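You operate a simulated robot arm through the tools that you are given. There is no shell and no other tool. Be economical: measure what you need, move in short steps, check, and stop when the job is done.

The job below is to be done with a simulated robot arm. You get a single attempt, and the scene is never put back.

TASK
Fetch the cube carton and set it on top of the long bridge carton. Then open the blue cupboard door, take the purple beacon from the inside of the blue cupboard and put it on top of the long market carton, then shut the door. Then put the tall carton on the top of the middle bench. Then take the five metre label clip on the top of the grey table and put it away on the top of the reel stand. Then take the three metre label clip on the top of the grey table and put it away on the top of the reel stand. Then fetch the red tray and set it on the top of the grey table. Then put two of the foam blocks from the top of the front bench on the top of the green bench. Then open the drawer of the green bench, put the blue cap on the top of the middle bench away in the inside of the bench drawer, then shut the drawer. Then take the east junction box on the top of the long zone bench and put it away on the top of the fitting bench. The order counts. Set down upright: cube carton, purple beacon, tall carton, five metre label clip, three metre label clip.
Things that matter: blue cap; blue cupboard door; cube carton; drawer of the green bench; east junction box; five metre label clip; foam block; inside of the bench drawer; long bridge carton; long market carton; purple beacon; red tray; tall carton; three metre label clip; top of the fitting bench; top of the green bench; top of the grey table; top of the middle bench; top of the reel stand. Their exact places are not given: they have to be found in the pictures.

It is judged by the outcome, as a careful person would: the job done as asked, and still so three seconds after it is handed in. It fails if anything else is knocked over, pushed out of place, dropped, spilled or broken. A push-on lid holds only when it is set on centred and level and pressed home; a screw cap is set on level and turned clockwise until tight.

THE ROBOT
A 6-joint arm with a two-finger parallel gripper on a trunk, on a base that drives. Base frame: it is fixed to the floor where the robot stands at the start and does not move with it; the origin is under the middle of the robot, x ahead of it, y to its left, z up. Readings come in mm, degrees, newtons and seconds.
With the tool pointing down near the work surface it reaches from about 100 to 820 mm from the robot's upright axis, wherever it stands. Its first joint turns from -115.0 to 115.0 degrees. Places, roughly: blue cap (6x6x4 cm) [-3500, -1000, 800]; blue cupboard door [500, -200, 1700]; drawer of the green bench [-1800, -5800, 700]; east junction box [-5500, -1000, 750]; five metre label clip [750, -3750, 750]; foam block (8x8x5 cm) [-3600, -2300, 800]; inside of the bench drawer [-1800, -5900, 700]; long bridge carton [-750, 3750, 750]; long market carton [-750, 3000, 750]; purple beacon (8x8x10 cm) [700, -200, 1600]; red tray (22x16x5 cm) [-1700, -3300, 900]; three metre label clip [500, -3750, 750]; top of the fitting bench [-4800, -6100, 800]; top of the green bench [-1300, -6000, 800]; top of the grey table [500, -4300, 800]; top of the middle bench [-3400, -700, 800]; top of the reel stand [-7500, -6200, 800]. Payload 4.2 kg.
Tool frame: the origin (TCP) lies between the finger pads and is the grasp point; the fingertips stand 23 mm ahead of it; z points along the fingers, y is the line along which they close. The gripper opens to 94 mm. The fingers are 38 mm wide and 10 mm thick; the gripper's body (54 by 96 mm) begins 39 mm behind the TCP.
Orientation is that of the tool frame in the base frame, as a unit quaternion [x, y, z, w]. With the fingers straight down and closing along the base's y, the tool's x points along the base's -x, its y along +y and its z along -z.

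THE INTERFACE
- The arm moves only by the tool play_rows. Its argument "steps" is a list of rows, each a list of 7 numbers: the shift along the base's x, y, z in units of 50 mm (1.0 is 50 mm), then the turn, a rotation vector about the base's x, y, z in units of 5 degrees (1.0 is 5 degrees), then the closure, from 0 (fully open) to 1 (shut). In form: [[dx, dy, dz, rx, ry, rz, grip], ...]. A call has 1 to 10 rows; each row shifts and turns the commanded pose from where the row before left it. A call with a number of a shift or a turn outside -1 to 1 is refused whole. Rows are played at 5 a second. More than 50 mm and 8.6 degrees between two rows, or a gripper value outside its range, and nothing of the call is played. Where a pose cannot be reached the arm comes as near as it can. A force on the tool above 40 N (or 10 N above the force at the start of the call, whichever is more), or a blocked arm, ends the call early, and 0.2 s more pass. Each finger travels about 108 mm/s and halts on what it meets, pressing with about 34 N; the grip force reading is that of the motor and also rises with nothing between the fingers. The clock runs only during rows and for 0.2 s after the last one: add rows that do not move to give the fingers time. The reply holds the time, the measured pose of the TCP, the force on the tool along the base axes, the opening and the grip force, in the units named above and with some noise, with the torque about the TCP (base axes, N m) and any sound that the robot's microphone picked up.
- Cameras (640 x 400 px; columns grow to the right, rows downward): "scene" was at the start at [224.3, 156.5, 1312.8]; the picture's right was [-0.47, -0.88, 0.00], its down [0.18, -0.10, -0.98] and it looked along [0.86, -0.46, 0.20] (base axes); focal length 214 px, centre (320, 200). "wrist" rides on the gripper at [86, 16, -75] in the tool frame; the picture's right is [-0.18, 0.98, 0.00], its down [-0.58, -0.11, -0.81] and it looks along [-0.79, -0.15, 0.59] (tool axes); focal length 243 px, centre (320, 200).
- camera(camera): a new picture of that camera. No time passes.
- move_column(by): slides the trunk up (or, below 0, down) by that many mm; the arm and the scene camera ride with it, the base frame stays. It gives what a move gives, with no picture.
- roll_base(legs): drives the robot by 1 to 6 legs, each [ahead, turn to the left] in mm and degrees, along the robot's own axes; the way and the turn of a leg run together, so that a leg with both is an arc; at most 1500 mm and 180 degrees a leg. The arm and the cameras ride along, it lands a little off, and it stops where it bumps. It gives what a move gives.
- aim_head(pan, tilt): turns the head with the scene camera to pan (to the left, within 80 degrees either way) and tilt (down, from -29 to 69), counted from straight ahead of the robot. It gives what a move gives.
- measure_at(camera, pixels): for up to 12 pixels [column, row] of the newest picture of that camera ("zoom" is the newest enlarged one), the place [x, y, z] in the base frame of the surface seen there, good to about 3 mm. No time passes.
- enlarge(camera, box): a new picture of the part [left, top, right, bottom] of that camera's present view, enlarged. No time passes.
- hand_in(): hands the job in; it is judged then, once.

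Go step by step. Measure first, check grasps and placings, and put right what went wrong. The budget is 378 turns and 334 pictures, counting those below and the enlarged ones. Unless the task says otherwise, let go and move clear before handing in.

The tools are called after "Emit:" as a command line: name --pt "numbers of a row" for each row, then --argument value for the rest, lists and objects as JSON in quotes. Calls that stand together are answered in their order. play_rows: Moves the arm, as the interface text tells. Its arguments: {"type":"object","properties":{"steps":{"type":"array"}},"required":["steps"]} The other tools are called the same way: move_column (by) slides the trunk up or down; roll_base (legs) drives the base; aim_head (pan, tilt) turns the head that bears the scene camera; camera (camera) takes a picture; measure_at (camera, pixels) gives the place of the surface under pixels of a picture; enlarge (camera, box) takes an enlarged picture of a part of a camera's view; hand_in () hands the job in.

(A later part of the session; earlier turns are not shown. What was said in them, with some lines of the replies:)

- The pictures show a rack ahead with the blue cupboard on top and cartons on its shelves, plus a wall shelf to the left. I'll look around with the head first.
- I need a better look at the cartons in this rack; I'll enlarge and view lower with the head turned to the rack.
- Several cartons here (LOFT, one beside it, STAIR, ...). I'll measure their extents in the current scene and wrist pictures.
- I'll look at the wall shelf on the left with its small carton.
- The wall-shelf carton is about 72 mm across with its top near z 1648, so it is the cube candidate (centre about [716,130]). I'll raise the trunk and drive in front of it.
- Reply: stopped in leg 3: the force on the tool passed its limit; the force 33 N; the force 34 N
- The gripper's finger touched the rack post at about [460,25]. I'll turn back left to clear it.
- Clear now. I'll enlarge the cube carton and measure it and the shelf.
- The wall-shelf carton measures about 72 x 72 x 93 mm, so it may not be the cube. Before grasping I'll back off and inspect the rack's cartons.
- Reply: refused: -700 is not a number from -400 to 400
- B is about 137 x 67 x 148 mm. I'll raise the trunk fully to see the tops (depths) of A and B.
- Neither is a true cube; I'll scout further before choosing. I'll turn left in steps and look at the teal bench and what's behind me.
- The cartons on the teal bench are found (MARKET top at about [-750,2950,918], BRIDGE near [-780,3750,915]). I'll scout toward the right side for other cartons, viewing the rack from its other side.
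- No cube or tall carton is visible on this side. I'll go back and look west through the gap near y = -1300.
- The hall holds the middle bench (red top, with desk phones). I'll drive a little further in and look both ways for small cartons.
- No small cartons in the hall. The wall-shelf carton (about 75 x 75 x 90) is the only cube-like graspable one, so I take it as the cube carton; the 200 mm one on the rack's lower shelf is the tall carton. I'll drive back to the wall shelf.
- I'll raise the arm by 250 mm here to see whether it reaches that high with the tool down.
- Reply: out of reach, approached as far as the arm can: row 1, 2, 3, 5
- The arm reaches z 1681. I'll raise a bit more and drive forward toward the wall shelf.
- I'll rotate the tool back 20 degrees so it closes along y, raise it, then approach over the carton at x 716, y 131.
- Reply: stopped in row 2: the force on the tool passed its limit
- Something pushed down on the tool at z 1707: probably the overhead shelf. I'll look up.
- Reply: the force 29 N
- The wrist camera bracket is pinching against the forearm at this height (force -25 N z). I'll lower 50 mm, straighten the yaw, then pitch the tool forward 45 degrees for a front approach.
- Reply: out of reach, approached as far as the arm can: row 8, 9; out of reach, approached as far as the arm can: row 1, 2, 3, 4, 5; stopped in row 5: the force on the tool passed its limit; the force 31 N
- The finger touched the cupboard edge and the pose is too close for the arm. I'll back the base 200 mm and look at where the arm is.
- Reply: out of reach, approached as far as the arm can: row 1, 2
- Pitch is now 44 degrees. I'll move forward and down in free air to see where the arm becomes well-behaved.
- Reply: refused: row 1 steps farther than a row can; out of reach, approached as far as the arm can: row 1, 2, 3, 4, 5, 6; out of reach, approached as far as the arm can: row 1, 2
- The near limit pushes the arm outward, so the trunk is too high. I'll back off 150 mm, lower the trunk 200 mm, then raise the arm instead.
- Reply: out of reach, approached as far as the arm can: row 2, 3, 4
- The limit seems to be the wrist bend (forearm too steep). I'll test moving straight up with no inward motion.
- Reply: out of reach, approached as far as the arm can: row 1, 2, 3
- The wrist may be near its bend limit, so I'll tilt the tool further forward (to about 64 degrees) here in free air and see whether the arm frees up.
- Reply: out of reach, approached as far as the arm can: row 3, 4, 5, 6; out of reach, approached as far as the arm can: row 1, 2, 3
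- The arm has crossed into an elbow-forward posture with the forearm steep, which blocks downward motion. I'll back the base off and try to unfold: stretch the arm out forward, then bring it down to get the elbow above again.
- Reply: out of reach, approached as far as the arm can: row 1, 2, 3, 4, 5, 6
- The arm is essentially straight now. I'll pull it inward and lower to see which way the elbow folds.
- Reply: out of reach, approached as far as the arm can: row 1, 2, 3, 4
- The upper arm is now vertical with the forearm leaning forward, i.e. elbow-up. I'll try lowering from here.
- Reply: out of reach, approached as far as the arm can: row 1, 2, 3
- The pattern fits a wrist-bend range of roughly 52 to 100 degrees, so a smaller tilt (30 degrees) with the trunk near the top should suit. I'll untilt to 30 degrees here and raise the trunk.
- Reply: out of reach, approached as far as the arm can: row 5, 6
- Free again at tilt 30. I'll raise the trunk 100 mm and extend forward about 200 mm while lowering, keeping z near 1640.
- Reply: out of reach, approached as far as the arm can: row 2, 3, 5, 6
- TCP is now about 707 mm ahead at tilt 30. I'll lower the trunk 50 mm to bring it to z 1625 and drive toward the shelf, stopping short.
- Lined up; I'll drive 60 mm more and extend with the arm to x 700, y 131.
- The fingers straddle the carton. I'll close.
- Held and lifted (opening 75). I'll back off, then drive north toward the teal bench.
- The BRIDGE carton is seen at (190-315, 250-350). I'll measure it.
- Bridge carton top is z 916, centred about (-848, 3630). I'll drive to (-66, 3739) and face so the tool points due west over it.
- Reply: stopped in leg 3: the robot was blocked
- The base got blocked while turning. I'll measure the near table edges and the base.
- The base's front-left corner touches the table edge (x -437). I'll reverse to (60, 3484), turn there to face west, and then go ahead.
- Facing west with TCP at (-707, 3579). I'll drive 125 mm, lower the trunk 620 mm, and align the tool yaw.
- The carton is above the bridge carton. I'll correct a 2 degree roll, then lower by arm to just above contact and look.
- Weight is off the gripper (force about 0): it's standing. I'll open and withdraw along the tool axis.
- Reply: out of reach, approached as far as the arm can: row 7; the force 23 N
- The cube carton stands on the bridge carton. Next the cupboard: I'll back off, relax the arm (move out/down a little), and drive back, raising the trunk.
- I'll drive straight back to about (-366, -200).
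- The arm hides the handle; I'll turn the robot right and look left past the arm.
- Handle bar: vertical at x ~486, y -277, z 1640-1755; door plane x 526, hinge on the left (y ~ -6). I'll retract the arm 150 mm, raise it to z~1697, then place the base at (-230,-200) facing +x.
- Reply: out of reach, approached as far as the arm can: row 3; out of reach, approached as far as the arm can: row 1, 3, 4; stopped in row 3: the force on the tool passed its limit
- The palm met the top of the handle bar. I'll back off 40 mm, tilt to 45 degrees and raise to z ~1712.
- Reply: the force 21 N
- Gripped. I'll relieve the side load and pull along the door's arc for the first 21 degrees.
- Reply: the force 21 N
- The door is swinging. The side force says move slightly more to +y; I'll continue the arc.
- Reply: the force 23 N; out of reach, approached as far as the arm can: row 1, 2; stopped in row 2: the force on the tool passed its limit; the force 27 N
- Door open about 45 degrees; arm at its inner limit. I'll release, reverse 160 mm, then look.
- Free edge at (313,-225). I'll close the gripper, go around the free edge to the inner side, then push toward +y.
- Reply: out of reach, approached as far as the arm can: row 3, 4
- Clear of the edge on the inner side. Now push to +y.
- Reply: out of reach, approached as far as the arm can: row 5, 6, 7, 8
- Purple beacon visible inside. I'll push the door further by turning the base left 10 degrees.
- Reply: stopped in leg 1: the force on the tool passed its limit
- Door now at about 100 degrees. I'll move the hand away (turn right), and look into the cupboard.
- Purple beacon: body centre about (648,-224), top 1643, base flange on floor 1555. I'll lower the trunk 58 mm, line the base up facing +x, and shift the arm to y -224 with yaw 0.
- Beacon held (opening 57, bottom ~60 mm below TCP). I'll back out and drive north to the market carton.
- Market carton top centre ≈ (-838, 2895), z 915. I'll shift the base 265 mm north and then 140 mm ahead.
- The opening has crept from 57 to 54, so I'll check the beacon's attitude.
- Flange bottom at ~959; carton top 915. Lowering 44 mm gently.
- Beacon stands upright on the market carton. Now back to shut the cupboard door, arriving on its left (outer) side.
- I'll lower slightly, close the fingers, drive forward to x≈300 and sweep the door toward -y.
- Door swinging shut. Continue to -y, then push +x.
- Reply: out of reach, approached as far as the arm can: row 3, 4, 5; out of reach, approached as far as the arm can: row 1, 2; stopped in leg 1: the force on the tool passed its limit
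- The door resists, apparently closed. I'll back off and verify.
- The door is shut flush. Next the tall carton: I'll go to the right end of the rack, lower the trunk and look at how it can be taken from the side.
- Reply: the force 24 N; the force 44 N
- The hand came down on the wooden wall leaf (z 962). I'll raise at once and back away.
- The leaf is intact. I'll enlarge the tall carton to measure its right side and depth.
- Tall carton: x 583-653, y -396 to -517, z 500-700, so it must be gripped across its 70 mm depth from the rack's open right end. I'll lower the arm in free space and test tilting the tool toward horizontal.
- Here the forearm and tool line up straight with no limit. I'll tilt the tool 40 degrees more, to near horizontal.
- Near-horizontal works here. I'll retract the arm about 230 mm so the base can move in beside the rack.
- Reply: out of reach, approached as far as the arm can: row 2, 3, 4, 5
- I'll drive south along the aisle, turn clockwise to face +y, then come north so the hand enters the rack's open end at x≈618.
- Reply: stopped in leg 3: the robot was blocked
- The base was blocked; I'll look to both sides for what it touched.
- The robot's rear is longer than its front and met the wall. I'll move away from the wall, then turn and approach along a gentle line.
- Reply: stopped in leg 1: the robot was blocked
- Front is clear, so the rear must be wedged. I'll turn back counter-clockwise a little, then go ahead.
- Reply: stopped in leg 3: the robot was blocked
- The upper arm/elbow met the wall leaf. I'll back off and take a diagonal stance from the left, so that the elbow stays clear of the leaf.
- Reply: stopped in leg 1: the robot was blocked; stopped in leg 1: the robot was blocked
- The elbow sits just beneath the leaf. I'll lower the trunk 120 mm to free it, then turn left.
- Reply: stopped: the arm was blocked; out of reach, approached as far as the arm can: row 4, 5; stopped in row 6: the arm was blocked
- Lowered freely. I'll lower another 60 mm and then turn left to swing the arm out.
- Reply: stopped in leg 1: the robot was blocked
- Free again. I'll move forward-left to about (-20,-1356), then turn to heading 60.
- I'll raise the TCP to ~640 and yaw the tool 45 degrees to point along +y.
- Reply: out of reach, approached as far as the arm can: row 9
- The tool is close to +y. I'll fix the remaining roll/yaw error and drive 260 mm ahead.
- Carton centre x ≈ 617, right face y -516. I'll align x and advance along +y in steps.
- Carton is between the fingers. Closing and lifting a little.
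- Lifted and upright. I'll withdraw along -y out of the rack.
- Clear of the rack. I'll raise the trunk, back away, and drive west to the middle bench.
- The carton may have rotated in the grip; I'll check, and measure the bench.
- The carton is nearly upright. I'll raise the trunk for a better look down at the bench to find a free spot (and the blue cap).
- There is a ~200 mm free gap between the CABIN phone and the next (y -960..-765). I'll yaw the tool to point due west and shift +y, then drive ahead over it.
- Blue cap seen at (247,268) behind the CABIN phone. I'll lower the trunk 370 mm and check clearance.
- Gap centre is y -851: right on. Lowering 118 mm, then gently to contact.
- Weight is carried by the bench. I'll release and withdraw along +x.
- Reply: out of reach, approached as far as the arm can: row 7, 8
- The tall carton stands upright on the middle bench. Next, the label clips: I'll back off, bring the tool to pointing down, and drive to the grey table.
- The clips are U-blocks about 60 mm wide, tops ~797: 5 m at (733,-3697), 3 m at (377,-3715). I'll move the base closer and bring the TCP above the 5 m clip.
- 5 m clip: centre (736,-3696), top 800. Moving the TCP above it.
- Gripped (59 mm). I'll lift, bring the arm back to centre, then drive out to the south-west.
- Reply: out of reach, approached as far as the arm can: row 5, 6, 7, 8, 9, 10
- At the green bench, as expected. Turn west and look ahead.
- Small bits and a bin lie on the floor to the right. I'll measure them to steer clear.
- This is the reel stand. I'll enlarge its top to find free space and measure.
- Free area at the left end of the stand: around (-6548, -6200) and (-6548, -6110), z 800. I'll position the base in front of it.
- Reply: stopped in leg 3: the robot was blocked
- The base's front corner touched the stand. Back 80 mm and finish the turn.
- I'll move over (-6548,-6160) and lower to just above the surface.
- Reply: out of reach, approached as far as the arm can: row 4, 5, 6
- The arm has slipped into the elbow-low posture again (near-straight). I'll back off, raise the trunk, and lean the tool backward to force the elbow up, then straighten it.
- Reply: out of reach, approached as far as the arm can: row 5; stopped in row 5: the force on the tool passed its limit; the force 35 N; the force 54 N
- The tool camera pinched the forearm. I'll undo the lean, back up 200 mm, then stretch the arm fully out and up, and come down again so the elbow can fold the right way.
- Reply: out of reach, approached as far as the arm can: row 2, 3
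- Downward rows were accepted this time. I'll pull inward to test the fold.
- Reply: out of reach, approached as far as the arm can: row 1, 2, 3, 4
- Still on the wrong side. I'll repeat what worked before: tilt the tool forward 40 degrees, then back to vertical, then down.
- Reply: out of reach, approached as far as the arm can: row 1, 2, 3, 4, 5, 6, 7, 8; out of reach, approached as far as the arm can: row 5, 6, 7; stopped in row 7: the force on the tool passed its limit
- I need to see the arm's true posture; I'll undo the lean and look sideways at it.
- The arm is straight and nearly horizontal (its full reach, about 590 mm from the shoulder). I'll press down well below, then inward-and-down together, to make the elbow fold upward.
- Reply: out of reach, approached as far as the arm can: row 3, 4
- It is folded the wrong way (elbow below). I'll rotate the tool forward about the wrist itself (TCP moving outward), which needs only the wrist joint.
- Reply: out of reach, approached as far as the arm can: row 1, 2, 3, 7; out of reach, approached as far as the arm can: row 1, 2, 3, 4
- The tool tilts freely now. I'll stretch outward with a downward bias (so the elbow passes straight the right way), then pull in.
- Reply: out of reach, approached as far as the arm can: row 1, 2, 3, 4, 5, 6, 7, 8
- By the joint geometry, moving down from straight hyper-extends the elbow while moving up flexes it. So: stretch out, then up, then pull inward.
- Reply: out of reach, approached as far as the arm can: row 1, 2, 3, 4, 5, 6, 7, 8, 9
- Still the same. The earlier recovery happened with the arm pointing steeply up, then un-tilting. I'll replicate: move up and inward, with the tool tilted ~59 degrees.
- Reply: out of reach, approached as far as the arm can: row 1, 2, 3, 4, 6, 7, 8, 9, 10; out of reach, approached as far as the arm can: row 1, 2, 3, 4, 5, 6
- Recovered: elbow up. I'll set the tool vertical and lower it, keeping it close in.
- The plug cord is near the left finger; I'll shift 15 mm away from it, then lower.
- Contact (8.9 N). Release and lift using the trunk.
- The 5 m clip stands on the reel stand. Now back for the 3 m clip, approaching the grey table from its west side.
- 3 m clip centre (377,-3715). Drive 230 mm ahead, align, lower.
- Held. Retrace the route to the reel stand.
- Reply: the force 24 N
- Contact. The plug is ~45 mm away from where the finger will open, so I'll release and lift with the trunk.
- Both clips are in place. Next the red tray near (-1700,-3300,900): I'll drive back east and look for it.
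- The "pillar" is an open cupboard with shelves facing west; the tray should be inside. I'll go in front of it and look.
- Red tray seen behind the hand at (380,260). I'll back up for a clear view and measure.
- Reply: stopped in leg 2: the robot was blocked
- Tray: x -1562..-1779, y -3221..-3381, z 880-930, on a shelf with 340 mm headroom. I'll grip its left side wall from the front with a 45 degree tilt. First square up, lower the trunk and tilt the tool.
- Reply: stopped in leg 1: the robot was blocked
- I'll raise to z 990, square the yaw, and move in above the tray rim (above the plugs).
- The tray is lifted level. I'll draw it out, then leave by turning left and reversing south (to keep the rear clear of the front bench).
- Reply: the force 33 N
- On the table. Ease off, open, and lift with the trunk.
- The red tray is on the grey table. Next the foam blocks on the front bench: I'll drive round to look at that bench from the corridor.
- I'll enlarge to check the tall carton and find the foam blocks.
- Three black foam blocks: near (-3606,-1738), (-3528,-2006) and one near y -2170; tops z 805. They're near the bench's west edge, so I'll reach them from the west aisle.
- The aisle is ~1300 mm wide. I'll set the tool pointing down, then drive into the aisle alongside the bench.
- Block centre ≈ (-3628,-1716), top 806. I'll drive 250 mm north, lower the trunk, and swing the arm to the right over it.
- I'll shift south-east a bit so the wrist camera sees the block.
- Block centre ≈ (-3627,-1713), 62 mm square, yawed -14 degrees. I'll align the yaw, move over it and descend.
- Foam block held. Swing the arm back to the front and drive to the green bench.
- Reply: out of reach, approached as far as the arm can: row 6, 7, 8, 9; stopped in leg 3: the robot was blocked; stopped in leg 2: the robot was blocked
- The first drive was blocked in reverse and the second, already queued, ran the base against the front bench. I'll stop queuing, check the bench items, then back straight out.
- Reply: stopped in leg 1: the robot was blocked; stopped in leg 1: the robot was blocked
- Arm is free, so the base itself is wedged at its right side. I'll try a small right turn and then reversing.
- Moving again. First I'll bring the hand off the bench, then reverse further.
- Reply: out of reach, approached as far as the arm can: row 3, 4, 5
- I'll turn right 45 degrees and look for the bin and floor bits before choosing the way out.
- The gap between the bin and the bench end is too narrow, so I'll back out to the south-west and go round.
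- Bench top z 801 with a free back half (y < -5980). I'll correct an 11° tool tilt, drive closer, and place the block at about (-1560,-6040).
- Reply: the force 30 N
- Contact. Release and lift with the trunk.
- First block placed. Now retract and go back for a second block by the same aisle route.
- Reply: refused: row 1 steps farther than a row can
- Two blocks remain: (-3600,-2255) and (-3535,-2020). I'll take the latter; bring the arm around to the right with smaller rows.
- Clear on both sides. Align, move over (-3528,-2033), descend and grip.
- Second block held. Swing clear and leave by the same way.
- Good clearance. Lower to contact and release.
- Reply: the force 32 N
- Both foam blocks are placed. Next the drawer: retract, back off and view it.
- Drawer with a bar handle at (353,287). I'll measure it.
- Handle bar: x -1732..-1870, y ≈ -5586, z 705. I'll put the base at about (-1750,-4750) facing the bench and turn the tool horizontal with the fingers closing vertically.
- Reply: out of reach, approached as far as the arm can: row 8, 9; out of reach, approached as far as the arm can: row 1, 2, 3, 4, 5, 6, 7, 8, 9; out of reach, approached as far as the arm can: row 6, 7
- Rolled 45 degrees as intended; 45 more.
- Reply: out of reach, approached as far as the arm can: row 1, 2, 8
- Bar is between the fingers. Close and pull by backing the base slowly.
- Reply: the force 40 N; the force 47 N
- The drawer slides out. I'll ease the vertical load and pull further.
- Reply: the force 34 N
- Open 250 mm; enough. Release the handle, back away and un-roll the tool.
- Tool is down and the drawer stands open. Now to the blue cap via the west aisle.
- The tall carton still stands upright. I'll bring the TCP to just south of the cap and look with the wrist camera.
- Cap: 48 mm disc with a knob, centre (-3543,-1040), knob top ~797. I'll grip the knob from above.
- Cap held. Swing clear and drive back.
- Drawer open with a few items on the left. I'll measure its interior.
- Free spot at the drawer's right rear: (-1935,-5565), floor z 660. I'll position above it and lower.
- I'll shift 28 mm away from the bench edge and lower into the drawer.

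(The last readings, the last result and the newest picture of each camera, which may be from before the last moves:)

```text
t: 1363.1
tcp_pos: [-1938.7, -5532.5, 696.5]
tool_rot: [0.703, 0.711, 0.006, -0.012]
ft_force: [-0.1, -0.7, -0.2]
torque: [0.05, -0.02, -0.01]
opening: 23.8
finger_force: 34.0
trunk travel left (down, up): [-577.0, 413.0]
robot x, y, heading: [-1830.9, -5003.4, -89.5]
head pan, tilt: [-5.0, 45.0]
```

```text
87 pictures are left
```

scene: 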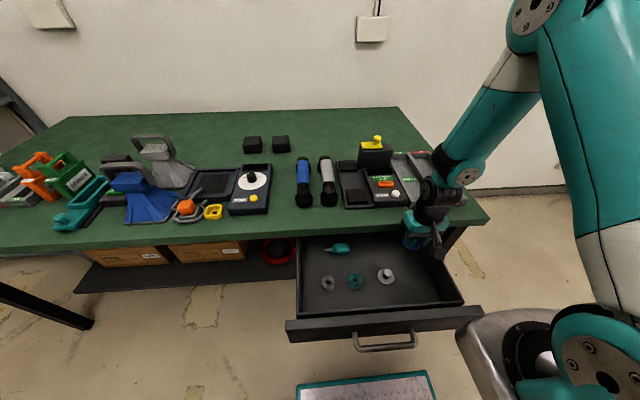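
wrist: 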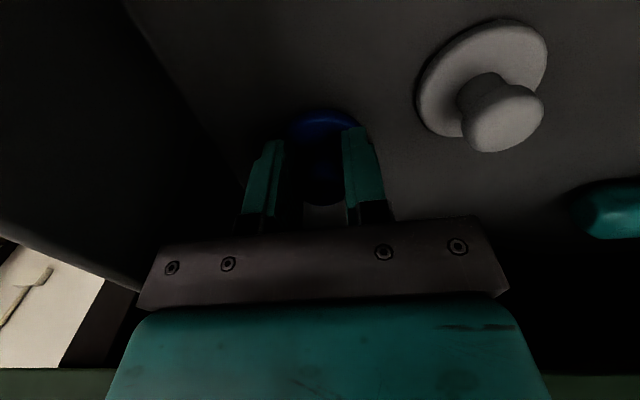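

Not quite touching yet; a few millimetres more, then release partly and lift.

Emit:
play_rows --pt "0 0 -0.06 0 0 0 1" --pt "0 0 -0.04 0 0 0 1" --pt "0 0 0 0 0 0 1"

Emit:
play_rows --pt "0 0 0 0 0 0 0.7" --pt "0 0 0 0 0 0 0.5" --pt "0 0 0 0 0 0 0.5" --pt "0 0 0 0 0 0 0.5"

Emit:
move_column --by 200

Emit:
camera --camera "wrist"

```text
t: 1363.9
tcp_pos: [-1939.7, -5532.1, 693.7]
tool_rot: [0.703, 0.711, 0.005, -0.01]
ft_force: [-1.3, -0.4, 32.4]
torque: [-0.47, -0.01, -0.06]
opening: 24.5
finger_force: 33.9
trunk travel left (down, up): [-577.0, 413.0]
robot x, y, heading: [-1832.6, -5001.8, -89.5]
head pan, tilt: [-5.0, 45.0]
```

```text
t: 1364.9
tcp_pos: [-1940.1, -5532.5, 692.4]
tool_rot: [0.702, 0.712, 0.006, -0.011]
ft_force: [-1.3, 0.5, -0.8]
torque: [-0.01, -0.01, 0.01]
opening: 46.8
finger_force: 0.1
trunk travel left (down, up): [-577.0, 413.0]
robot x, y, heading: [-1828.2, -5003.5, -89.6]
head pan, tilt: [-5.0, 45.0]
```

```text
t: 1367.1
tcp_pos: [-1938.6, -5532.7, 891.4]
tool_rot: [0.703, 0.711, 0.006, -0.01]
ft_force: [0.5, 0.5, 0.1]
torque: [-0.01, 0.01, -0.03]
opening: 47.0
finger_force: 0.2
trunk travel left (down, up): [-777.0, 213.0]
robot x, y, heading: [-1828.7, -4999.4, -89.6]
head pan, tilt: [-5.0, 45.0]
```

```text
86 pictures are left
```

wrist: 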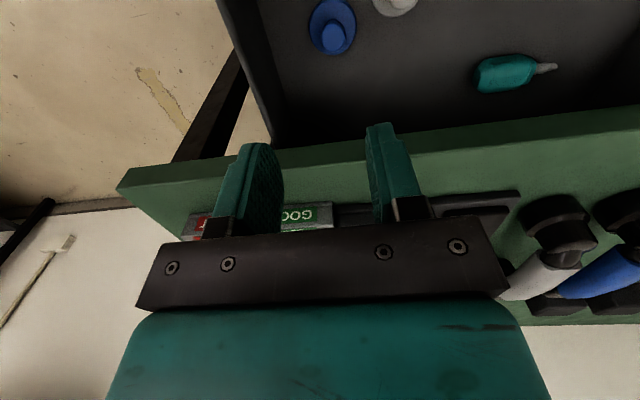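

The cap lies in the drawer. Back off, line the closed fingers up with the handle bar, lower, and push the drawer shut with the base.

Emit:
roll_base --legs '[[-290, 0]]'

Emit:
play_rows --pt "0.9 0 0 0 0 0 1" --pt "0.9 0 0 0 0 0 1" --pt "0.9 0 0 0 0 0 1" --pt "0.1 0 0 0 0 0 1" --pt "0 0 0 0 0 0 1"

Emit:
move_column --by -185

Emit:
camera --camera "scene"

```text
t: 1369.1
tcp_pos: [-1942.4, -5242.4, 892.1]
tool_rot: [0.704, 0.71, 0.006, -0.011]
ft_force: [0.2, 0.6, 0.5]
torque: [0.0, -0.01, -0.01]
opening: 47.1
finger_force: 0.0
trunk travel left (down, up): [-777.0, 213.0]
robot x, y, heading: [-1831.5, -4713.5, -89.7]
head pan, tilt: [-5.0, 45.0]
```

```text
t: 1370.3
tcp_pos: [-1802.8, -5243.2, 890.6]
tool_rot: [0.704, 0.71, 0.006, -0.011]
ft_force: [-0.3, 1.5, 0.5]
torque: [0.0, -0.04, -0.02]
opening: 0.0
finger_force: 34.3
trunk travel left (down, up): [-777.0, 213.0]
robot x, y, heading: [-1830.2, -4715.4, -89.8]
head pan, tilt: [-5.0, 45.0]
```

```text
t: 1372.3
tcp_pos: [-1802.2, -5243.6, 706.5]
tool_rot: [0.704, 0.71, 0.006, -0.011]
ft_force: [-0.1, 0.5, 0.6]
torque: [0.02, 0.02, -0.02]
opening: 0.0
finger_force: 34.0
trunk travel left (down, up): [-592.0, 398.0]
robot x, y, heading: [-1834.8, -4712.5, -89.9]
head pan, tilt: [-5.0, 45.0]
```

```text
85 pictures are left
```

scene: 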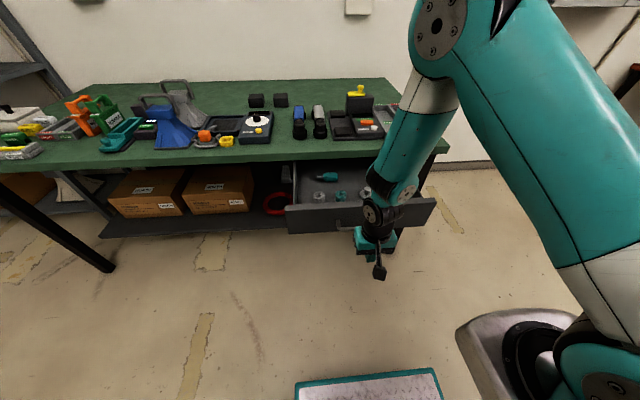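

Emit:
roll_base --legs '[[250, 0], [60, 0]]'

Emit:
camera --camera "scene"

```text
t: 1374.7
tcp_pos: [-1799.8, -5554.9, 705.7]
tool_rot: [0.703, 0.711, 0.006, -0.011]
ft_force: [0.0, -0.2, -0.2]
torque: [-0.05, 0.01, 0.0]
opening: 0.0
finger_force: 33.7
trunk travel left (down, up): [-592.0, 398.0]
robot x, y, heading: [-1832.6, -5022.0, -89.7]
head pan, tilt: [-5.0, 45.0]
```

```text
84 pictures are left
```

scene: 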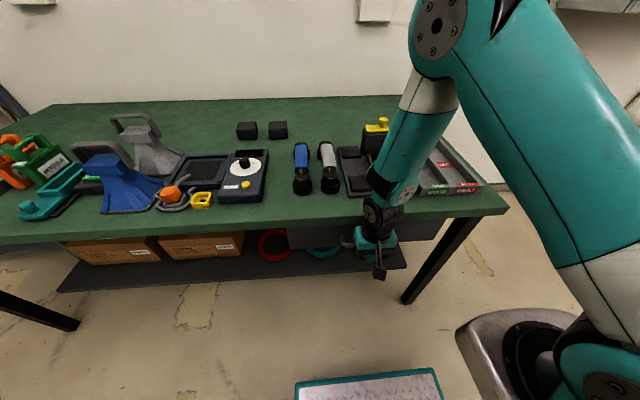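

Emit:
roll_base --legs '[[15, 0]]'

Emit:
roll_base --legs '[[10, 0]]'

Emit:
measure_at --camera "scene" --pixels '[[300, 240], [325, 238], [425, 225]]'

```text
t: 1375.6
tcp_pos: [-1800.3, -5559.3, 705.3]
tool_rot: [0.703, 0.711, 0.012, -0.018]
ft_force: [0.9, 2.0, 0.4]
torque: [-0.15, 0.03, -0.04]
opening: 0.0
finger_force: 34.3
trunk travel left (down, up): [-592.0, 398.0]
robot x, y, heading: [-1831.4, -5040.7, -89.4]
head pan, tilt: [-5.0, 45.0]
stopped in leg 1: the force on the tool passed its limit (the readings are from after the stop); the commanded pose is now the measured one
```

```text
t: 1376.4
tcp_pos: [-1801.9, -5556.4, 705.0]
tool_rot: [0.702, 0.712, 0.018, -0.027]
ft_force: [0.5, 2.5, -0.6]
torque: [-0.18, 0.05, -0.03]
opening: 0.0
finger_force: 34.3
trunk travel left (down, up): [-592.0, 398.0]
robot x, y, heading: [-1834.1, -5044.9, -89.7]
head pan, tilt: [-5.0, 45.0]
stopped in leg 1: the force on the tool passed its limit (the readings are from after the stop); the commanded pose is now the measured one
```

```text
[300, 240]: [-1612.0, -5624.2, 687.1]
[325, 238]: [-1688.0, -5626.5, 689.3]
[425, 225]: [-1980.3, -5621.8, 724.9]
```

The drawer is shut (front back at y -5624). Next the east junction box: back off and go round to the zone bench.

Emit:
roll_base --legs '[[-310, 0], [0, -90], [1500, 0], [1030, 0], [0, -85], [1000, 0]]'

Emit:
move_column --by 300

Emit:
roll_base --legs '[[0, -20], [1100, 0], [0, 15], [900, 0]]'

Emit:
aim_head --pan 50 --tilt 25

Emit:
camera --camera "scene"

```text
t: 1402.7
tcp_pos: [-4556.8, -3251.6, 704.2]
tool_rot: [0.748, -0.663, 0.028, 0.017]
ft_force: [-0.7, 0.6, -0.3]
torque: [-0.04, -0.04, 0.02]
opening: 0.0
finger_force: 34.2
trunk travel left (down, up): [-592.0, 398.0]
robot x, y, heading: [-4474.3, -3759.6, 96.8]
head pan, tilt: [-5.0, 45.0]
```

```text
t: 1405.7
tcp_pos: [-4558.1, -3251.6, 1004.2]
tool_rot: [0.748, -0.663, 0.028, 0.017]
ft_force: [0.8, 0.6, -0.1]
torque: [-0.03, -0.01, -0.02]
opening: 0.2
finger_force: 33.7
trunk travel left (down, up): [-892.0, 98.0]
robot x, y, heading: [-4472.1, -3758.1, 96.6]
head pan, tilt: [-5.0, 45.0]
```

```text
t: 1417.7
tcp_pos: [-4297.5, -1262.6, 1005.2]
tool_rot: [0.722, -0.691, 0.027, 0.017]
ft_force: [0.7, 0.1, 0.8]
torque: [0.0, 0.01, 0.0]
opening: 0.0
finger_force: 34.3
trunk travel left (down, up): [-892.0, 98.0]
robot x, y, heading: [-4253.9, -1772.7, 92.4]
head pan, tilt: [-5.0, 45.0]
```

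```text
t: 1418.9
tcp_pos: [-4296.4, -1262.3, 1004.9]
tool_rot: [0.723, -0.69, 0.028, 0.016]
ft_force: [0.5, -0.2, 0.2]
torque: [-0.01, 0.02, 0.0]
opening: 0.2
finger_force: 33.7
trunk travel left (down, up): [-892.0, 98.0]
robot x, y, heading: [-4253.5, -1772.4, 92.2]
head pan, tilt: [50.0, 25.0]
```

```text
83 pictures are left
```

scene: 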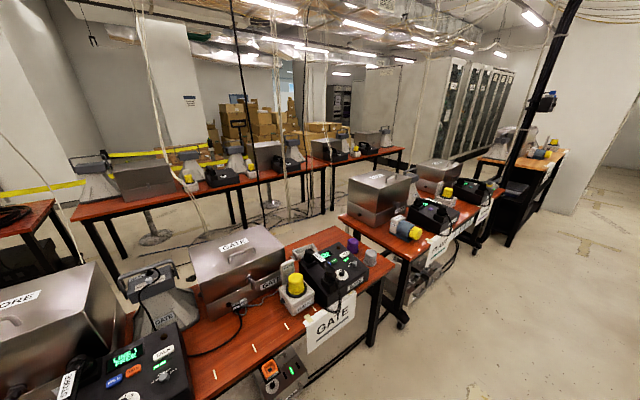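

Emit:
measure_at --camera "scene" --pixels '[[297, 295], [295, 280], [403, 226], [240, 255], [353, 245], [370, 257], [285, 260], [375, 190], [440, 170], [335, 275], [120, 180], [330, 330]]'

Emit:
enlarge --camera "scene" --box '[180, 160, 480, 340]'

```text
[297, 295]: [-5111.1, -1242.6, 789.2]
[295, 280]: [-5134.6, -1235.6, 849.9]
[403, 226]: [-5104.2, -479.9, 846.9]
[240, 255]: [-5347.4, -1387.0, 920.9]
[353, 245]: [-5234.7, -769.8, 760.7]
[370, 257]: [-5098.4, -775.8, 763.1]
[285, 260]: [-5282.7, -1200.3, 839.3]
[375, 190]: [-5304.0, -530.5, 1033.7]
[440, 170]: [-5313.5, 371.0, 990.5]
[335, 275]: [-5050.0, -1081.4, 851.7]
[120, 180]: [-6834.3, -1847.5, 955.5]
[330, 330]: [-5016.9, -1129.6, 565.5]
```

```text
2.13 times, centred on (330, 250) of scene
```

zoom: 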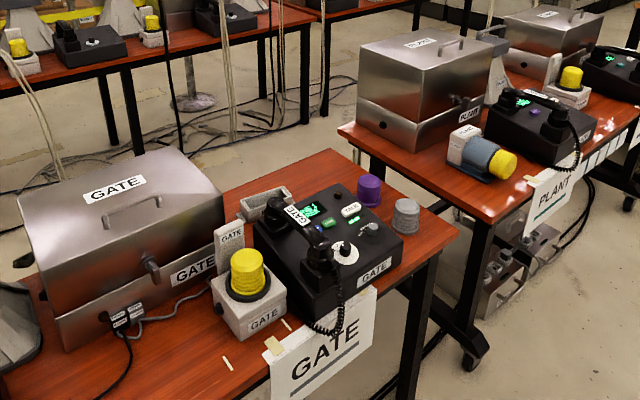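

Emit:
enlarge --camera "scene" --box '[270, 225, 390, 300]'

Emit:
measure_at --camera "zoom" --pixels '[[200, 150], [150, 130], [90, 160], [190, 110], [120, 175], [130, 150], [400, 120], [545, 190]]'

```text
5.33 times, centred on (330, 262) of scene
```

zoom: 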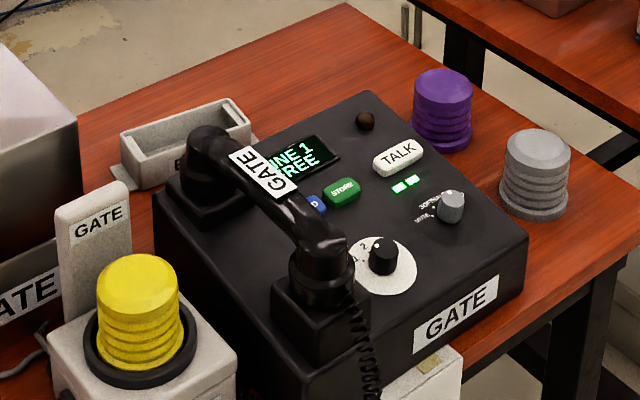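

```text
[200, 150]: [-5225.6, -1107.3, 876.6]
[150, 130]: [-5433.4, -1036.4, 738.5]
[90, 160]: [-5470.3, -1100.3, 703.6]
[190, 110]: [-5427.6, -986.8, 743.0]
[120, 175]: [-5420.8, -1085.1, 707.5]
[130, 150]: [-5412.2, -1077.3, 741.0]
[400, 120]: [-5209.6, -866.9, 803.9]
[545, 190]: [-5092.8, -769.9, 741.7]
```

An open-topped box lettered "EA…" sits behind the GATE phone at about (-5430,-1035), bench z ≈ 700: the east junction box. I'll turn to face it at x ≈ -4500.

Emit:
roll_base --legs '[[0, 19.5], [660, 0], [0, 68.5]]'

Emit:
aim_head --pan 0 --tilt 40

Emit:
camera --camera "scene"

Emit:
enlarge --camera "scene" --box '[200, 100, 440, 260]'

```text
t: 1426.6
tcp_pos: [-5013.1, -1183.4, 1005.0]
tool_rot: [0.999, 0.008, 0.032, -0.007]
ft_force: [0.1, 0.7, -0.4]
torque: [-0.01, -0.01, 0.01]
opening: 0.0
finger_force: 34.5
trunk travel left (down, up): [-892.0, 98.0]
robot x, y, heading: [-4499.3, -1152.9, -179.5]
head pan, tilt: [50.0, 25.0]
```

```text
t: 1427.8
tcp_pos: [-5013.0, -1183.7, 1003.6]
tool_rot: [0.999, 0.007, 0.032, -0.007]
ft_force: [0.1, 0.1, 0.3]
torque: [0.03, -0.02, 0.01]
opening: 0.0
finger_force: 34.1
trunk travel left (down, up): [-892.0, 98.0]
robot x, y, heading: [-4502.1, -1151.4, -179.7]
head pan, tilt: [0.0, 40.0]
```

```text
80 pictures are left
```

scene: 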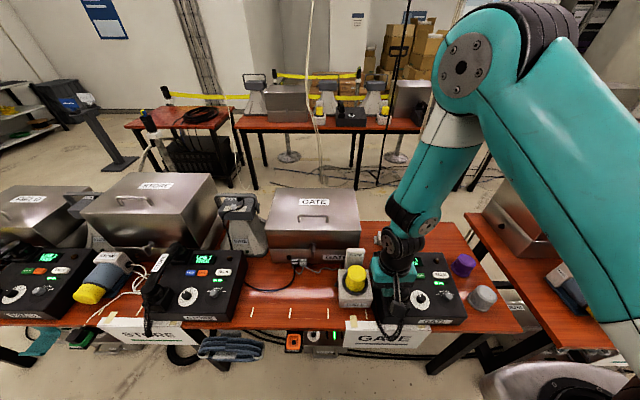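

```text
2.50 times, centred on (320, 180) of scene
```

zoom: 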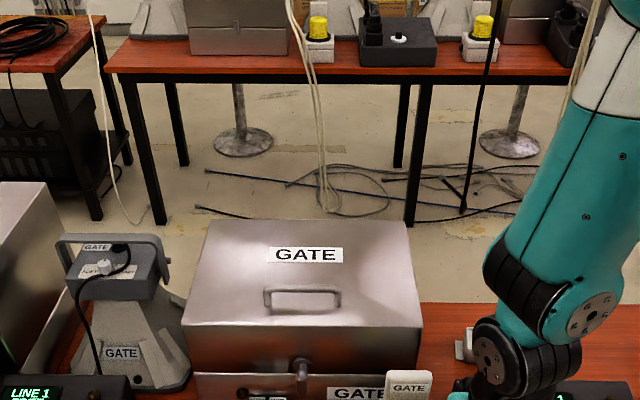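

I'll raise the arm while yawing the tool 90 degrees, lowering the trunk to match, so that the fingers will close across the box's 60 mm width.

Emit:
play_rows --pt "0 0.3 0.5 -0.17 0.73 0 0.2" --pt "0 0.3 0.5 0 0 1 0.2" --pt "0 0.3 0.5 0 0 1 0.2" --pt "0 0.3 0.5 0 0 1 0.2" --pt "0 0.3 0.5 0 0 1 0.2" --pt "0 0.3 0.5 0 0 1 0.2" --pt "0 0.3 0.5 0 0 1 0.2" --pt "0 0.3 0.5 0 0 1 0.2" --pt "0 0.3 0.5 0 0 1 0.2" --pt "0 0.3 0 0 0 1 0.2"

Emit:
play_rows --pt "0 0 0 0 0 1 0.2" --pt "0 0 0 0 0 1 0.2" --pt "0 0 0 0 0 1 0.2" --pt "0 0 0 0 0 1 0.2" --pt "0 0 0 0 0 1 0.2" --pt "0 0 0 0 0 1 0.2" --pt "0 0 0 0 0 1 0.2" --pt "0 0 0 0 0 1 0.2" --pt "0 0 0 0 0 1 0.2" --pt "0 0 0 0 0 0 0.2"

Emit:
move_column --by -260

```text
t: 1430.0
tcp_pos: [-5012.9, -1033.0, 1230.2]
tool_rot: [0.921, 0.389, 0.001, 0.001]
ft_force: [0.8, -0.1, 0.1]
torque: [0.04, 0.04, 0.0]
opening: 75.3
finger_force: 0.0
trunk travel left (down, up): [-892.0, 98.0]
robot x, y, heading: [-4503.4, -1154.8, -179.7]
head pan, tilt: [0.0, 40.0]
```

```text
t: 1432.2
tcp_pos: [-5012.7, -1033.5, 1230.1]
tool_rot: [0.701, 0.713, 0.001, 0.0]
ft_force: [0.1, -0.2, 0.4]
torque: [0.0, 0.02, -0.01]
opening: 75.3
finger_force: 0.1
trunk travel left (down, up): [-892.0, 98.0]
robot x, y, heading: [-4499.3, -1158.0, -179.5]
head pan, tilt: [0.0, 40.0]
```

```text
t: 1434.9
tcp_pos: [-5013.8, -1033.1, 969.5]
tool_rot: [0.702, 0.713, 0.001, 0.0]
ft_force: [1.1, 0.3, 0.3]
torque: [0.02, -0.02, 0.03]
opening: 75.3
finger_force: 0.1
trunk travel left (down, up): [-632.0, 358.0]
robot x, y, heading: [-4501.1, -1156.9, -179.8]
head pan, tilt: [0.0, 40.0]
```

Emit:
roll_base --legs '[[150, 0]]'

Emit:
play_rows --pt "-0.9 0.2 0 0 0 0 0.2" --pt "-0.9 0.2 0 0 0 0 0.2" --pt "-0.9 0.2 0 0 0 0 0.2" --pt "-0.9 0.2 0 0 0 0 0.2" --pt "-0.9 0.2 0 0 0 0 0.2" --pt "0 0.2 0 0 0 0 0.2" --pt "0 0.2 0 0 0 0 0.2" --pt "0 0 0 0 0 0 0.2"

Emit:
camera --camera "wrist"

```text
t: 1436.3
tcp_pos: [-5163.0, -1034.0, 970.3]
tool_rot: [0.702, 0.712, 0.001, 0.001]
ft_force: [0.5, -0.4, -0.2]
torque: [0.01, 0.01, 0.04]
opening: 75.3
finger_force: 0.1
trunk travel left (down, up): [-632.0, 358.0]
robot x, y, heading: [-4652.3, -1157.1, -179.6]
head pan, tilt: [0.0, 40.0]
```

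```text
t: 1438.1
tcp_pos: [-5389.8, -964.7, 969.2]
tool_rot: [0.702, 0.712, 0.0, 0.001]
ft_force: [-0.9, 0.2, -0.5]
torque: [-0.03, -0.03, 0.0]
opening: 75.1
finger_force: 0.1
trunk travel left (down, up): [-632.0, 358.0]
robot x, y, heading: [-4653.8, -1157.0, -179.6]
head pan, tilt: [0.0, 40.0]
```

```text
78 pictures are left
```

wrist: 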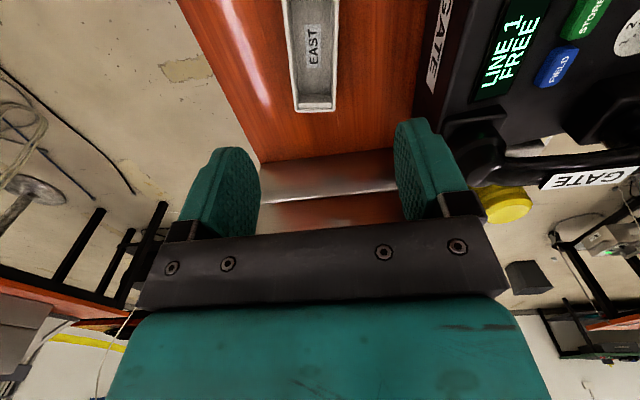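

"EAST" confirmed. Measuring its edges.

Emit:
measure_at --camera "wrist" --pixels '[[296, 109], [334, 109], [285, 10], [336, 10], [313, 105], [310, 60], [297, 90], [331, 90], [315, 112], [420, 80], [440, 150], [430, 40], [280, 60], [350, 60]]'

```text
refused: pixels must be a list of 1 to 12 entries
```

Emit:
measure_at --camera "wrist" --pixels '[[296, 107], [334, 107], [285, 10], [336, 10], [313, 105], [310, 60], [297, 90], [331, 90], [420, 80], [440, 150], [280, 80], [350, 60]]'

```text
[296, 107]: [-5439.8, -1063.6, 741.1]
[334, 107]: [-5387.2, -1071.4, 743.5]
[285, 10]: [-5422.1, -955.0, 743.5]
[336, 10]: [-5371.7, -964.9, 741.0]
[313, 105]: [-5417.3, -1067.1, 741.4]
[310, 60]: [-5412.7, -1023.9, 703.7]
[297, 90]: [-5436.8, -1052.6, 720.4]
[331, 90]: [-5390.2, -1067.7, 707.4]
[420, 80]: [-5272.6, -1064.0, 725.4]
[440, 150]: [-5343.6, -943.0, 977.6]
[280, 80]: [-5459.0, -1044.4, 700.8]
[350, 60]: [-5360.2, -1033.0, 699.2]
```

Box about 53 mm wide, rim z 742, long axis tilted ~8.5°, centre ≈ (-5405,-1008). Align, descend with the arm, and check.

Emit:
play_rows --pt "-0.15 -0.43 0 0 0 -0.93 0" --pt "-0.15 -0.43 0 0 0 -0.93 0" --pt "0 0 -0.9 0 0 0 0" --pt "0 0 -0.9 0 0 0 0" --pt "0 0 -0.9 0 0 0 0" --pt "0 0 0 0 0 0 0"

Emit:
camera --camera "wrist"

Emit:
camera --camera "scene"

```text
t: 1439.5
tcp_pos: [-5403.6, -1007.4, 834.7]
tool_rot: [0.758, 0.653, 0.001, 0.0]
ft_force: [-0.2, -0.5, 0.0]
torque: [0.03, 0.01, -0.01]
opening: 94.0
finger_force: 0.1
trunk travel left (down, up): [-632.0, 358.0]
robot x, y, heading: [-4651.9, -1156.2, -179.8]
head pan, tilt: [0.0, 40.0]
```

```text
77 pictures are left
```

wrist: 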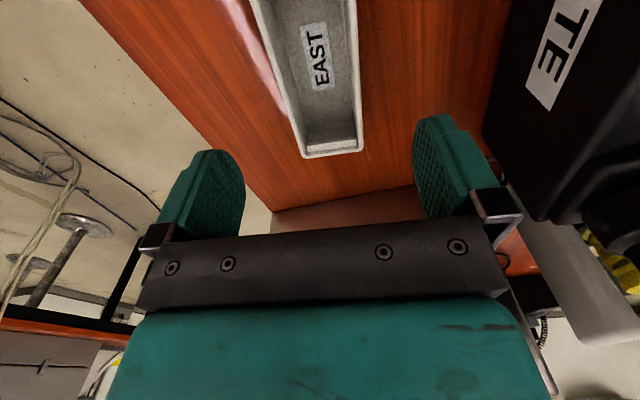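

```text
76 pictures are left
```

scene: 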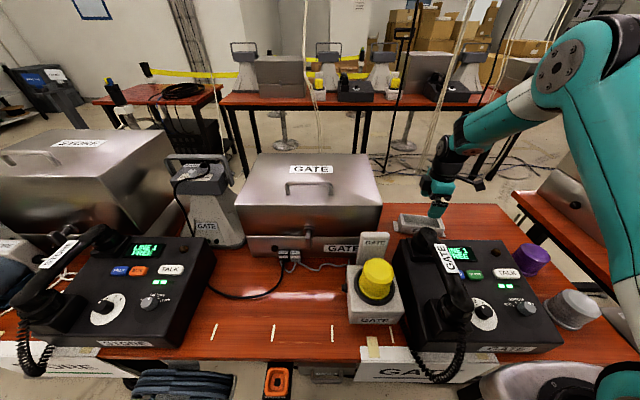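

Emit:
measure_at --camera "wrist" --pixels '[[302, 155], [360, 148], [265, 30], [352, 30], [290, 110], [357, 110]]'

```text
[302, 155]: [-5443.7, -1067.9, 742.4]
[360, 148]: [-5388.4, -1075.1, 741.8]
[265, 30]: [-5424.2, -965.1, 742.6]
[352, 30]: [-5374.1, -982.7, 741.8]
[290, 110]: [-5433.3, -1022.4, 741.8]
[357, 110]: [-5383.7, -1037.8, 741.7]
```

Centred. Descend and grip.

Emit:
play_rows --pt "0 0 -0.8 0 0 0 0" --pt "0 0 -0.8 0 0 0 0" --pt "0 0 -0.45 0 0 0 0" --pt "0 0 0 0 0 0 0" --pt "0 0 0 0 0 0 0.4" --pt "0 0 0 0 0 0 0.7" --pt "0 0 0 0 0 0 1" --pt "0 0 0 0 0 0 1" --pt "0 0 0 0 0 0 1"

Emit:
move_column --by 40

Emit:
camera --camera "wrist"

```text
t: 1441.5
tcp_pos: [-5403.2, -1006.4, 731.4]
tool_rot: [0.758, 0.652, 0.002, 0.001]
ft_force: [0.4, 0.2, -0.6]
torque: [0.01, 0.02, 0.0]
opening: 57.7
finger_force: 34.6
trunk travel left (down, up): [-632.0, 358.0]
robot x, y, heading: [-4651.2, -1157.6, -179.8]
head pan, tilt: [0.0, 40.0]
```

```text
t: 1442.3
tcp_pos: [-5402.4, -1007.1, 771.3]
tool_rot: [0.758, 0.653, 0.0, 0.001]
ft_force: [-1.0, 0.4, -2.0]
torque: [-0.01, 0.02, -0.01]
opening: 57.7
finger_force: 33.8
trunk travel left (down, up): [-672.0, 318.0]
robot x, y, heading: [-4652.9, -1155.9, -179.6]
head pan, tilt: [0.0, 40.0]
```

```text
75 pictures are left
```

wrist: 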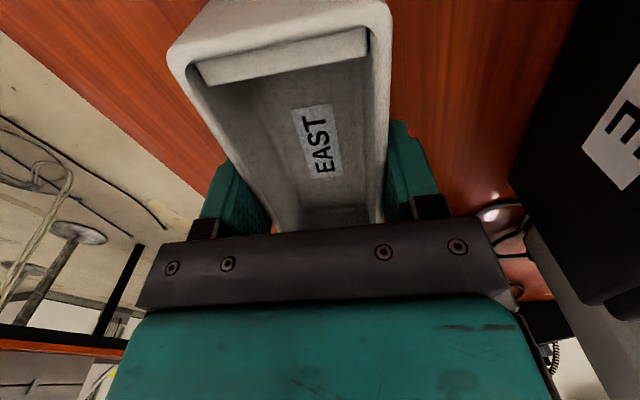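

Lifted cleanly. Raise the trunk, retract, back off and turn out of the aisle.

Emit:
move_column --by 240

Emit:
play_rows --pt "0.9 0 0 0 0 0 1" --pt "0.9 0 0 0 0 0 1" --pt "0.9 -0.2 0 0 0 0 1" --pt "0.9 -0.2 0 0 0 0 1" --pt "0 0 0 0 0 0 1"

Emit:
roll_base --legs '[[-150, 0], [0, -90]]'

```text
t: 1444.8
tcp_pos: [-5403.9, -1006.5, 1012.1]
tool_rot: [0.758, 0.652, 0.0, 0.001]
ft_force: [0.0, 0.8, -2.5]
torque: [0.01, -0.03, -0.01]
opening: 57.8
finger_force: 34.4
trunk travel left (down, up): [-912.0, 78.0]
robot x, y, heading: [-4650.6, -1153.8, -179.7]
head pan, tilt: [0.0, 40.0]
```

```text
t: 1446.0
tcp_pos: [-5222.9, -1025.0, 1011.1]
tool_rot: [0.757, 0.653, 0.001, 0.002]
ft_force: [0.2, -0.3, -2.8]
torque: [0.01, -0.03, -0.02]
opening: 57.8
finger_force: 34.1
trunk travel left (down, up): [-912.0, 78.0]
robot x, y, heading: [-4651.1, -1155.9, -179.4]
head pan, tilt: [0.0, 40.0]
```

```text
t: 1451.2
tcp_pos: [-4378.4, -581.5, 1011.7]
tool_rot: [0.998, -0.067, 0.0, 0.001]
ft_force: [0.1, -1.0, -1.8]
torque: [-0.01, -0.01, 0.0]
opening: 57.7
finger_force: 33.8
trunk travel left (down, up): [-912.0, 78.0]
robot x, y, heading: [-4500.7, -1155.8, 91.4]
head pan, tilt: [0.0, 40.0]
```

Emit:
roll_base --legs '[[-1400, 0], [-1200, 0], [0, -51], [-280, 0], [0, -130], [950, 0]]'

Emit:
aim_head --pan 0 --tilt 25

Emit:
camera --camera "scene"

```text
t: 1477.8
tcp_pos: [-4802.2, -5482.1, 1013.3]
tool_rot: [0.085, 0.996, 0.001, 0.0]
ft_force: [0.5, -0.6, -2.5]
torque: [-0.02, 0.0, 0.02]
opening: 57.9
finger_force: 33.9
trunk travel left (down, up): [-912.0, 78.0]
robot x, y, heading: [-4660.5, -4913.3, -90.7]
head pan, tilt: [0.0, 40.0]
```

```text
t: 1478.5
tcp_pos: [-4802.4, -5484.4, 1010.9]
tool_rot: [0.084, 0.996, 0.001, 0.0]
ft_force: [-0.1, 0.2, -1.2]
torque: [0.0, -0.04, 0.0]
opening: 57.8
finger_force: 33.8
trunk travel left (down, up): [-912.0, 78.0]
robot x, y, heading: [-4655.8, -4909.1, -90.6]
head pan, tilt: [0.0, 25.0]
```

```text
74 pictures are left
```

scene: 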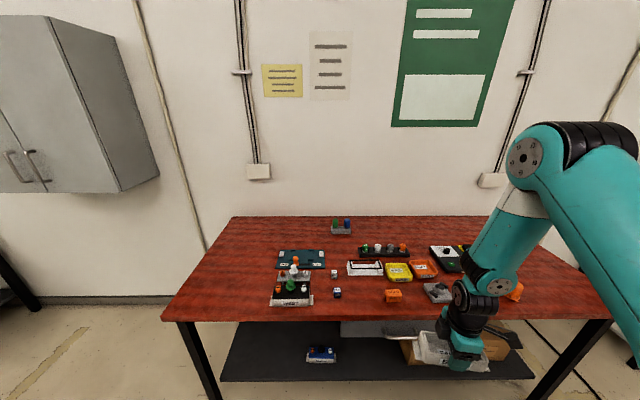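

Fitting bench: free area on the left. Measuring.

Emit:
measure_at --camera "scene" --pixels '[[230, 290], [240, 260], [200, 315], [350, 312], [262, 285], [278, 268], [255, 240], [300, 300], [170, 318], [600, 315], [235, 220], [220, 305]]'

```text
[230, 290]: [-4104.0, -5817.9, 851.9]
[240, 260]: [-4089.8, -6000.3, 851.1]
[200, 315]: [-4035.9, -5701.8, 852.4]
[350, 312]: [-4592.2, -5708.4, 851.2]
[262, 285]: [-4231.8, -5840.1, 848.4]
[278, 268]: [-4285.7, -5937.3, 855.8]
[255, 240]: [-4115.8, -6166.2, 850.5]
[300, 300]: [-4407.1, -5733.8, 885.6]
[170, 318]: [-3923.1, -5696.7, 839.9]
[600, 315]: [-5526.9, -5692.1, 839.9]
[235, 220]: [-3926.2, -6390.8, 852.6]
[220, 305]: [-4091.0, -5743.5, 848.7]
```

Free spot at (-4120,-5850), z 850. Drive into place.

Emit:
roll_base --legs '[[0, 62], [770, 0], [0, -61.5]]'

Emit:
aim_head --pan 0 --tilt 40

Emit:
camera --camera "scene"

```text
t: 1488.1
tcp_pos: [-4125.5, -5860.1, 1011.5]
tool_rot: [0.081, 0.997, 0.0, 0.001]
ft_force: [-0.2, 0.5, -1.6]
torque: [-0.02, -0.02, 0.01]
opening: 57.7
finger_force: 33.4
trunk travel left (down, up): [-912.0, 78.0]
robot x, y, heading: [-3985.2, -5287.7, -90.4]
head pan, tilt: [0.0, 25.0]
```

```text
t: 1488.9
tcp_pos: [-4126.4, -5860.1, 1012.7]
tool_rot: [0.081, 0.997, 0.001, 0.0]
ft_force: [-0.1, -0.4, -2.9]
torque: [-0.01, -0.02, -0.02]
opening: 57.7
finger_force: 34.4
trunk travel left (down, up): [-912.0, 78.0]
robot x, y, heading: [-3989.6, -5288.4, -90.5]
head pan, tilt: [0.0, 40.0]
```

```text
73 pictures are left
```

scene: 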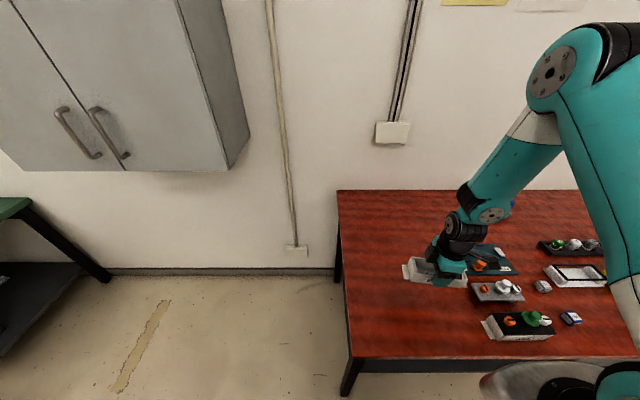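

Emit:
play_rows --pt "0.6 0 0 0 0 0 1" --pt "0 0 0 0 0 0 1"

Emit:
move_column --by -115

Emit:
play_rows --pt "0 0 -0.14 0 0 0 1" --pt "0 0 -0.1 0 0 0 1" --pt "0 0 -0.06 0 0 0 1" --pt "0 0 0 0 0 0 1"

Emit:
camera --camera "scene"

```text
t: 1489.5
tcp_pos: [-4093.9, -5860.5, 1012.4]
tool_rot: [0.081, 0.997, 0.001, 0.0]
ft_force: [0.3, -0.3, -1.8]
torque: [0.0, 0.0, -0.02]
opening: 57.6
finger_force: 33.9
trunk travel left (down, up): [-912.0, 78.0]
robot x, y, heading: [-3987.6, -5292.0, -90.3]
head pan, tilt: [0.0, 40.0]
```

```text
t: 1490.9
tcp_pos: [-4095.0, -5859.4, 897.7]
tool_rot: [0.08, 0.997, 0.001, 0.0]
ft_force: [0.0, -0.2, -1.6]
torque: [0.03, -0.01, 0.0]
opening: 57.7
finger_force: 34.1
trunk travel left (down, up): [-797.0, 193.0]
robot x, y, heading: [-3987.5, -5288.7, -90.5]
head pan, tilt: [0.0, 40.0]
```

```text
t: 1491.9
tcp_pos: [-4094.7, -5860.0, 882.9]
tool_rot: [0.08, 0.997, 0.001, 0.0]
ft_force: [-0.3, -0.2, 2.5]
torque: [-0.08, -0.08, 0.01]
opening: 57.8
finger_force: 33.6
trunk travel left (down, up): [-797.0, 193.0]
robot x, y, heading: [-3988.1, -5285.0, -90.5]
head pan, tilt: [0.0, 40.0]
```

```text
72 pictures are left
```

scene: 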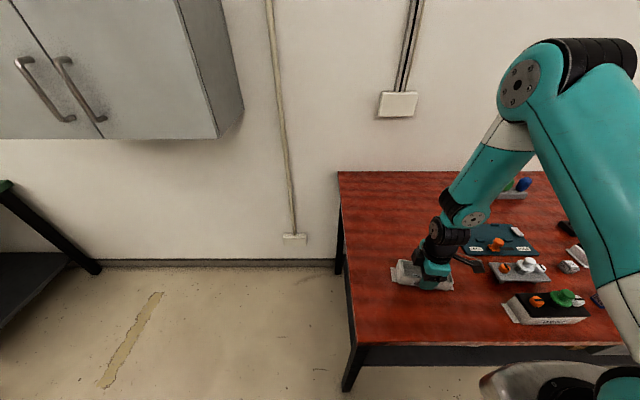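

In contact. Release and lift with the trunk.

Emit:
play_rows --pt "0 0 -0.02 0 0 0 1" --pt "0 0 0 0 0 0 0.5" --pt "0 0 0 0 0 0 0" --pt "0 0 0 0 0 0 0" --pt "0 0 0 0 0 0 0"

Emit:
move_column --by 180

Emit:
roll_base --legs '[[-400, 0]]'

Emit:
camera --camera "scene"

Emit:
enlarge --camera "scene" --box '[330, 150, 530, 300]'

```text
t: 1493.1
tcp_pos: [-4094.9, -5861.6, 880.7]
tool_rot: [0.081, 0.997, 0.001, 0.0]
ft_force: [-0.1, 0.1, -0.3]
torque: [-0.02, -0.01, -0.02]
opening: 93.9
finger_force: 0.0
trunk travel left (down, up): [-797.0, 193.0]
robot x, y, heading: [-3990.0, -5289.4, -90.4]
head pan, tilt: [0.0, 40.0]
```

```text
t: 1495.1
tcp_pos: [-4095.2, -5860.7, 1060.8]
tool_rot: [0.081, 0.997, 0.001, 0.0]
ft_force: [-0.2, 0.0, -0.5]
torque: [0.0, -0.01, 0.03]
opening: 94.1
finger_force: 0.0
trunk travel left (down, up): [-977.0, 13.0]
robot x, y, heading: [-3986.8, -5293.4, -90.4]
head pan, tilt: [0.0, 40.0]
```

```text
t: 1497.6
tcp_pos: [-4092.6, -5463.4, 1060.7]
tool_rot: [0.082, 0.997, 0.001, 0.0]
ft_force: [-1.0, 0.3, 0.1]
torque: [0.01, 0.0, 0.01]
opening: 94.0
finger_force: 0.1
trunk travel left (down, up): [-977.0, 13.0]
robot x, y, heading: [-3985.9, -4889.5, -90.4]
head pan, tilt: [0.0, 40.0]
```

```text
71 pictures are left
```

scene: 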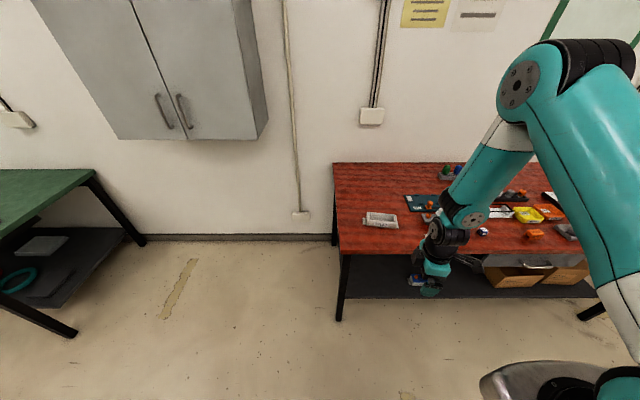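

```text
2.67 times, centred on (430, 225) of scene
```

zoom: 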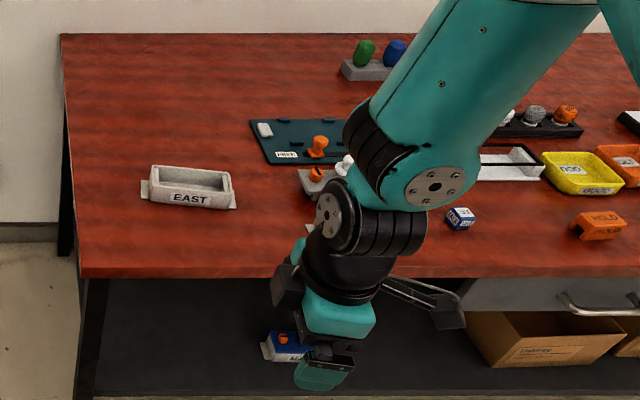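

The EAST box rests on the fitting bench and the gripper is clear, so every step of the job is done; I'm handing it in.

Emit:
hand_in

```text
The job is handed in.
```

I carried out all the steps in the order asked and handed the job in. Two things are uncertain: which carton was the "cube carton", and some bumps along the way.

- **Cube carton:** No carton was an exact cube and none was labelled as such. I used the one on the wall shelf (about 75 x 75 x 93 mm), the only cube-like carton the gripper could hold. It went on top of the long bridge carton.
- **Bumps along the way:** The arm and base touched several fixed things: the rack post, the wall leaf, walls, a table edge, the reel stand and the front bench. I saw nothing knocked over or moved, but I couldn't check everything afterwards, such as the small bits on the floor by the bin.
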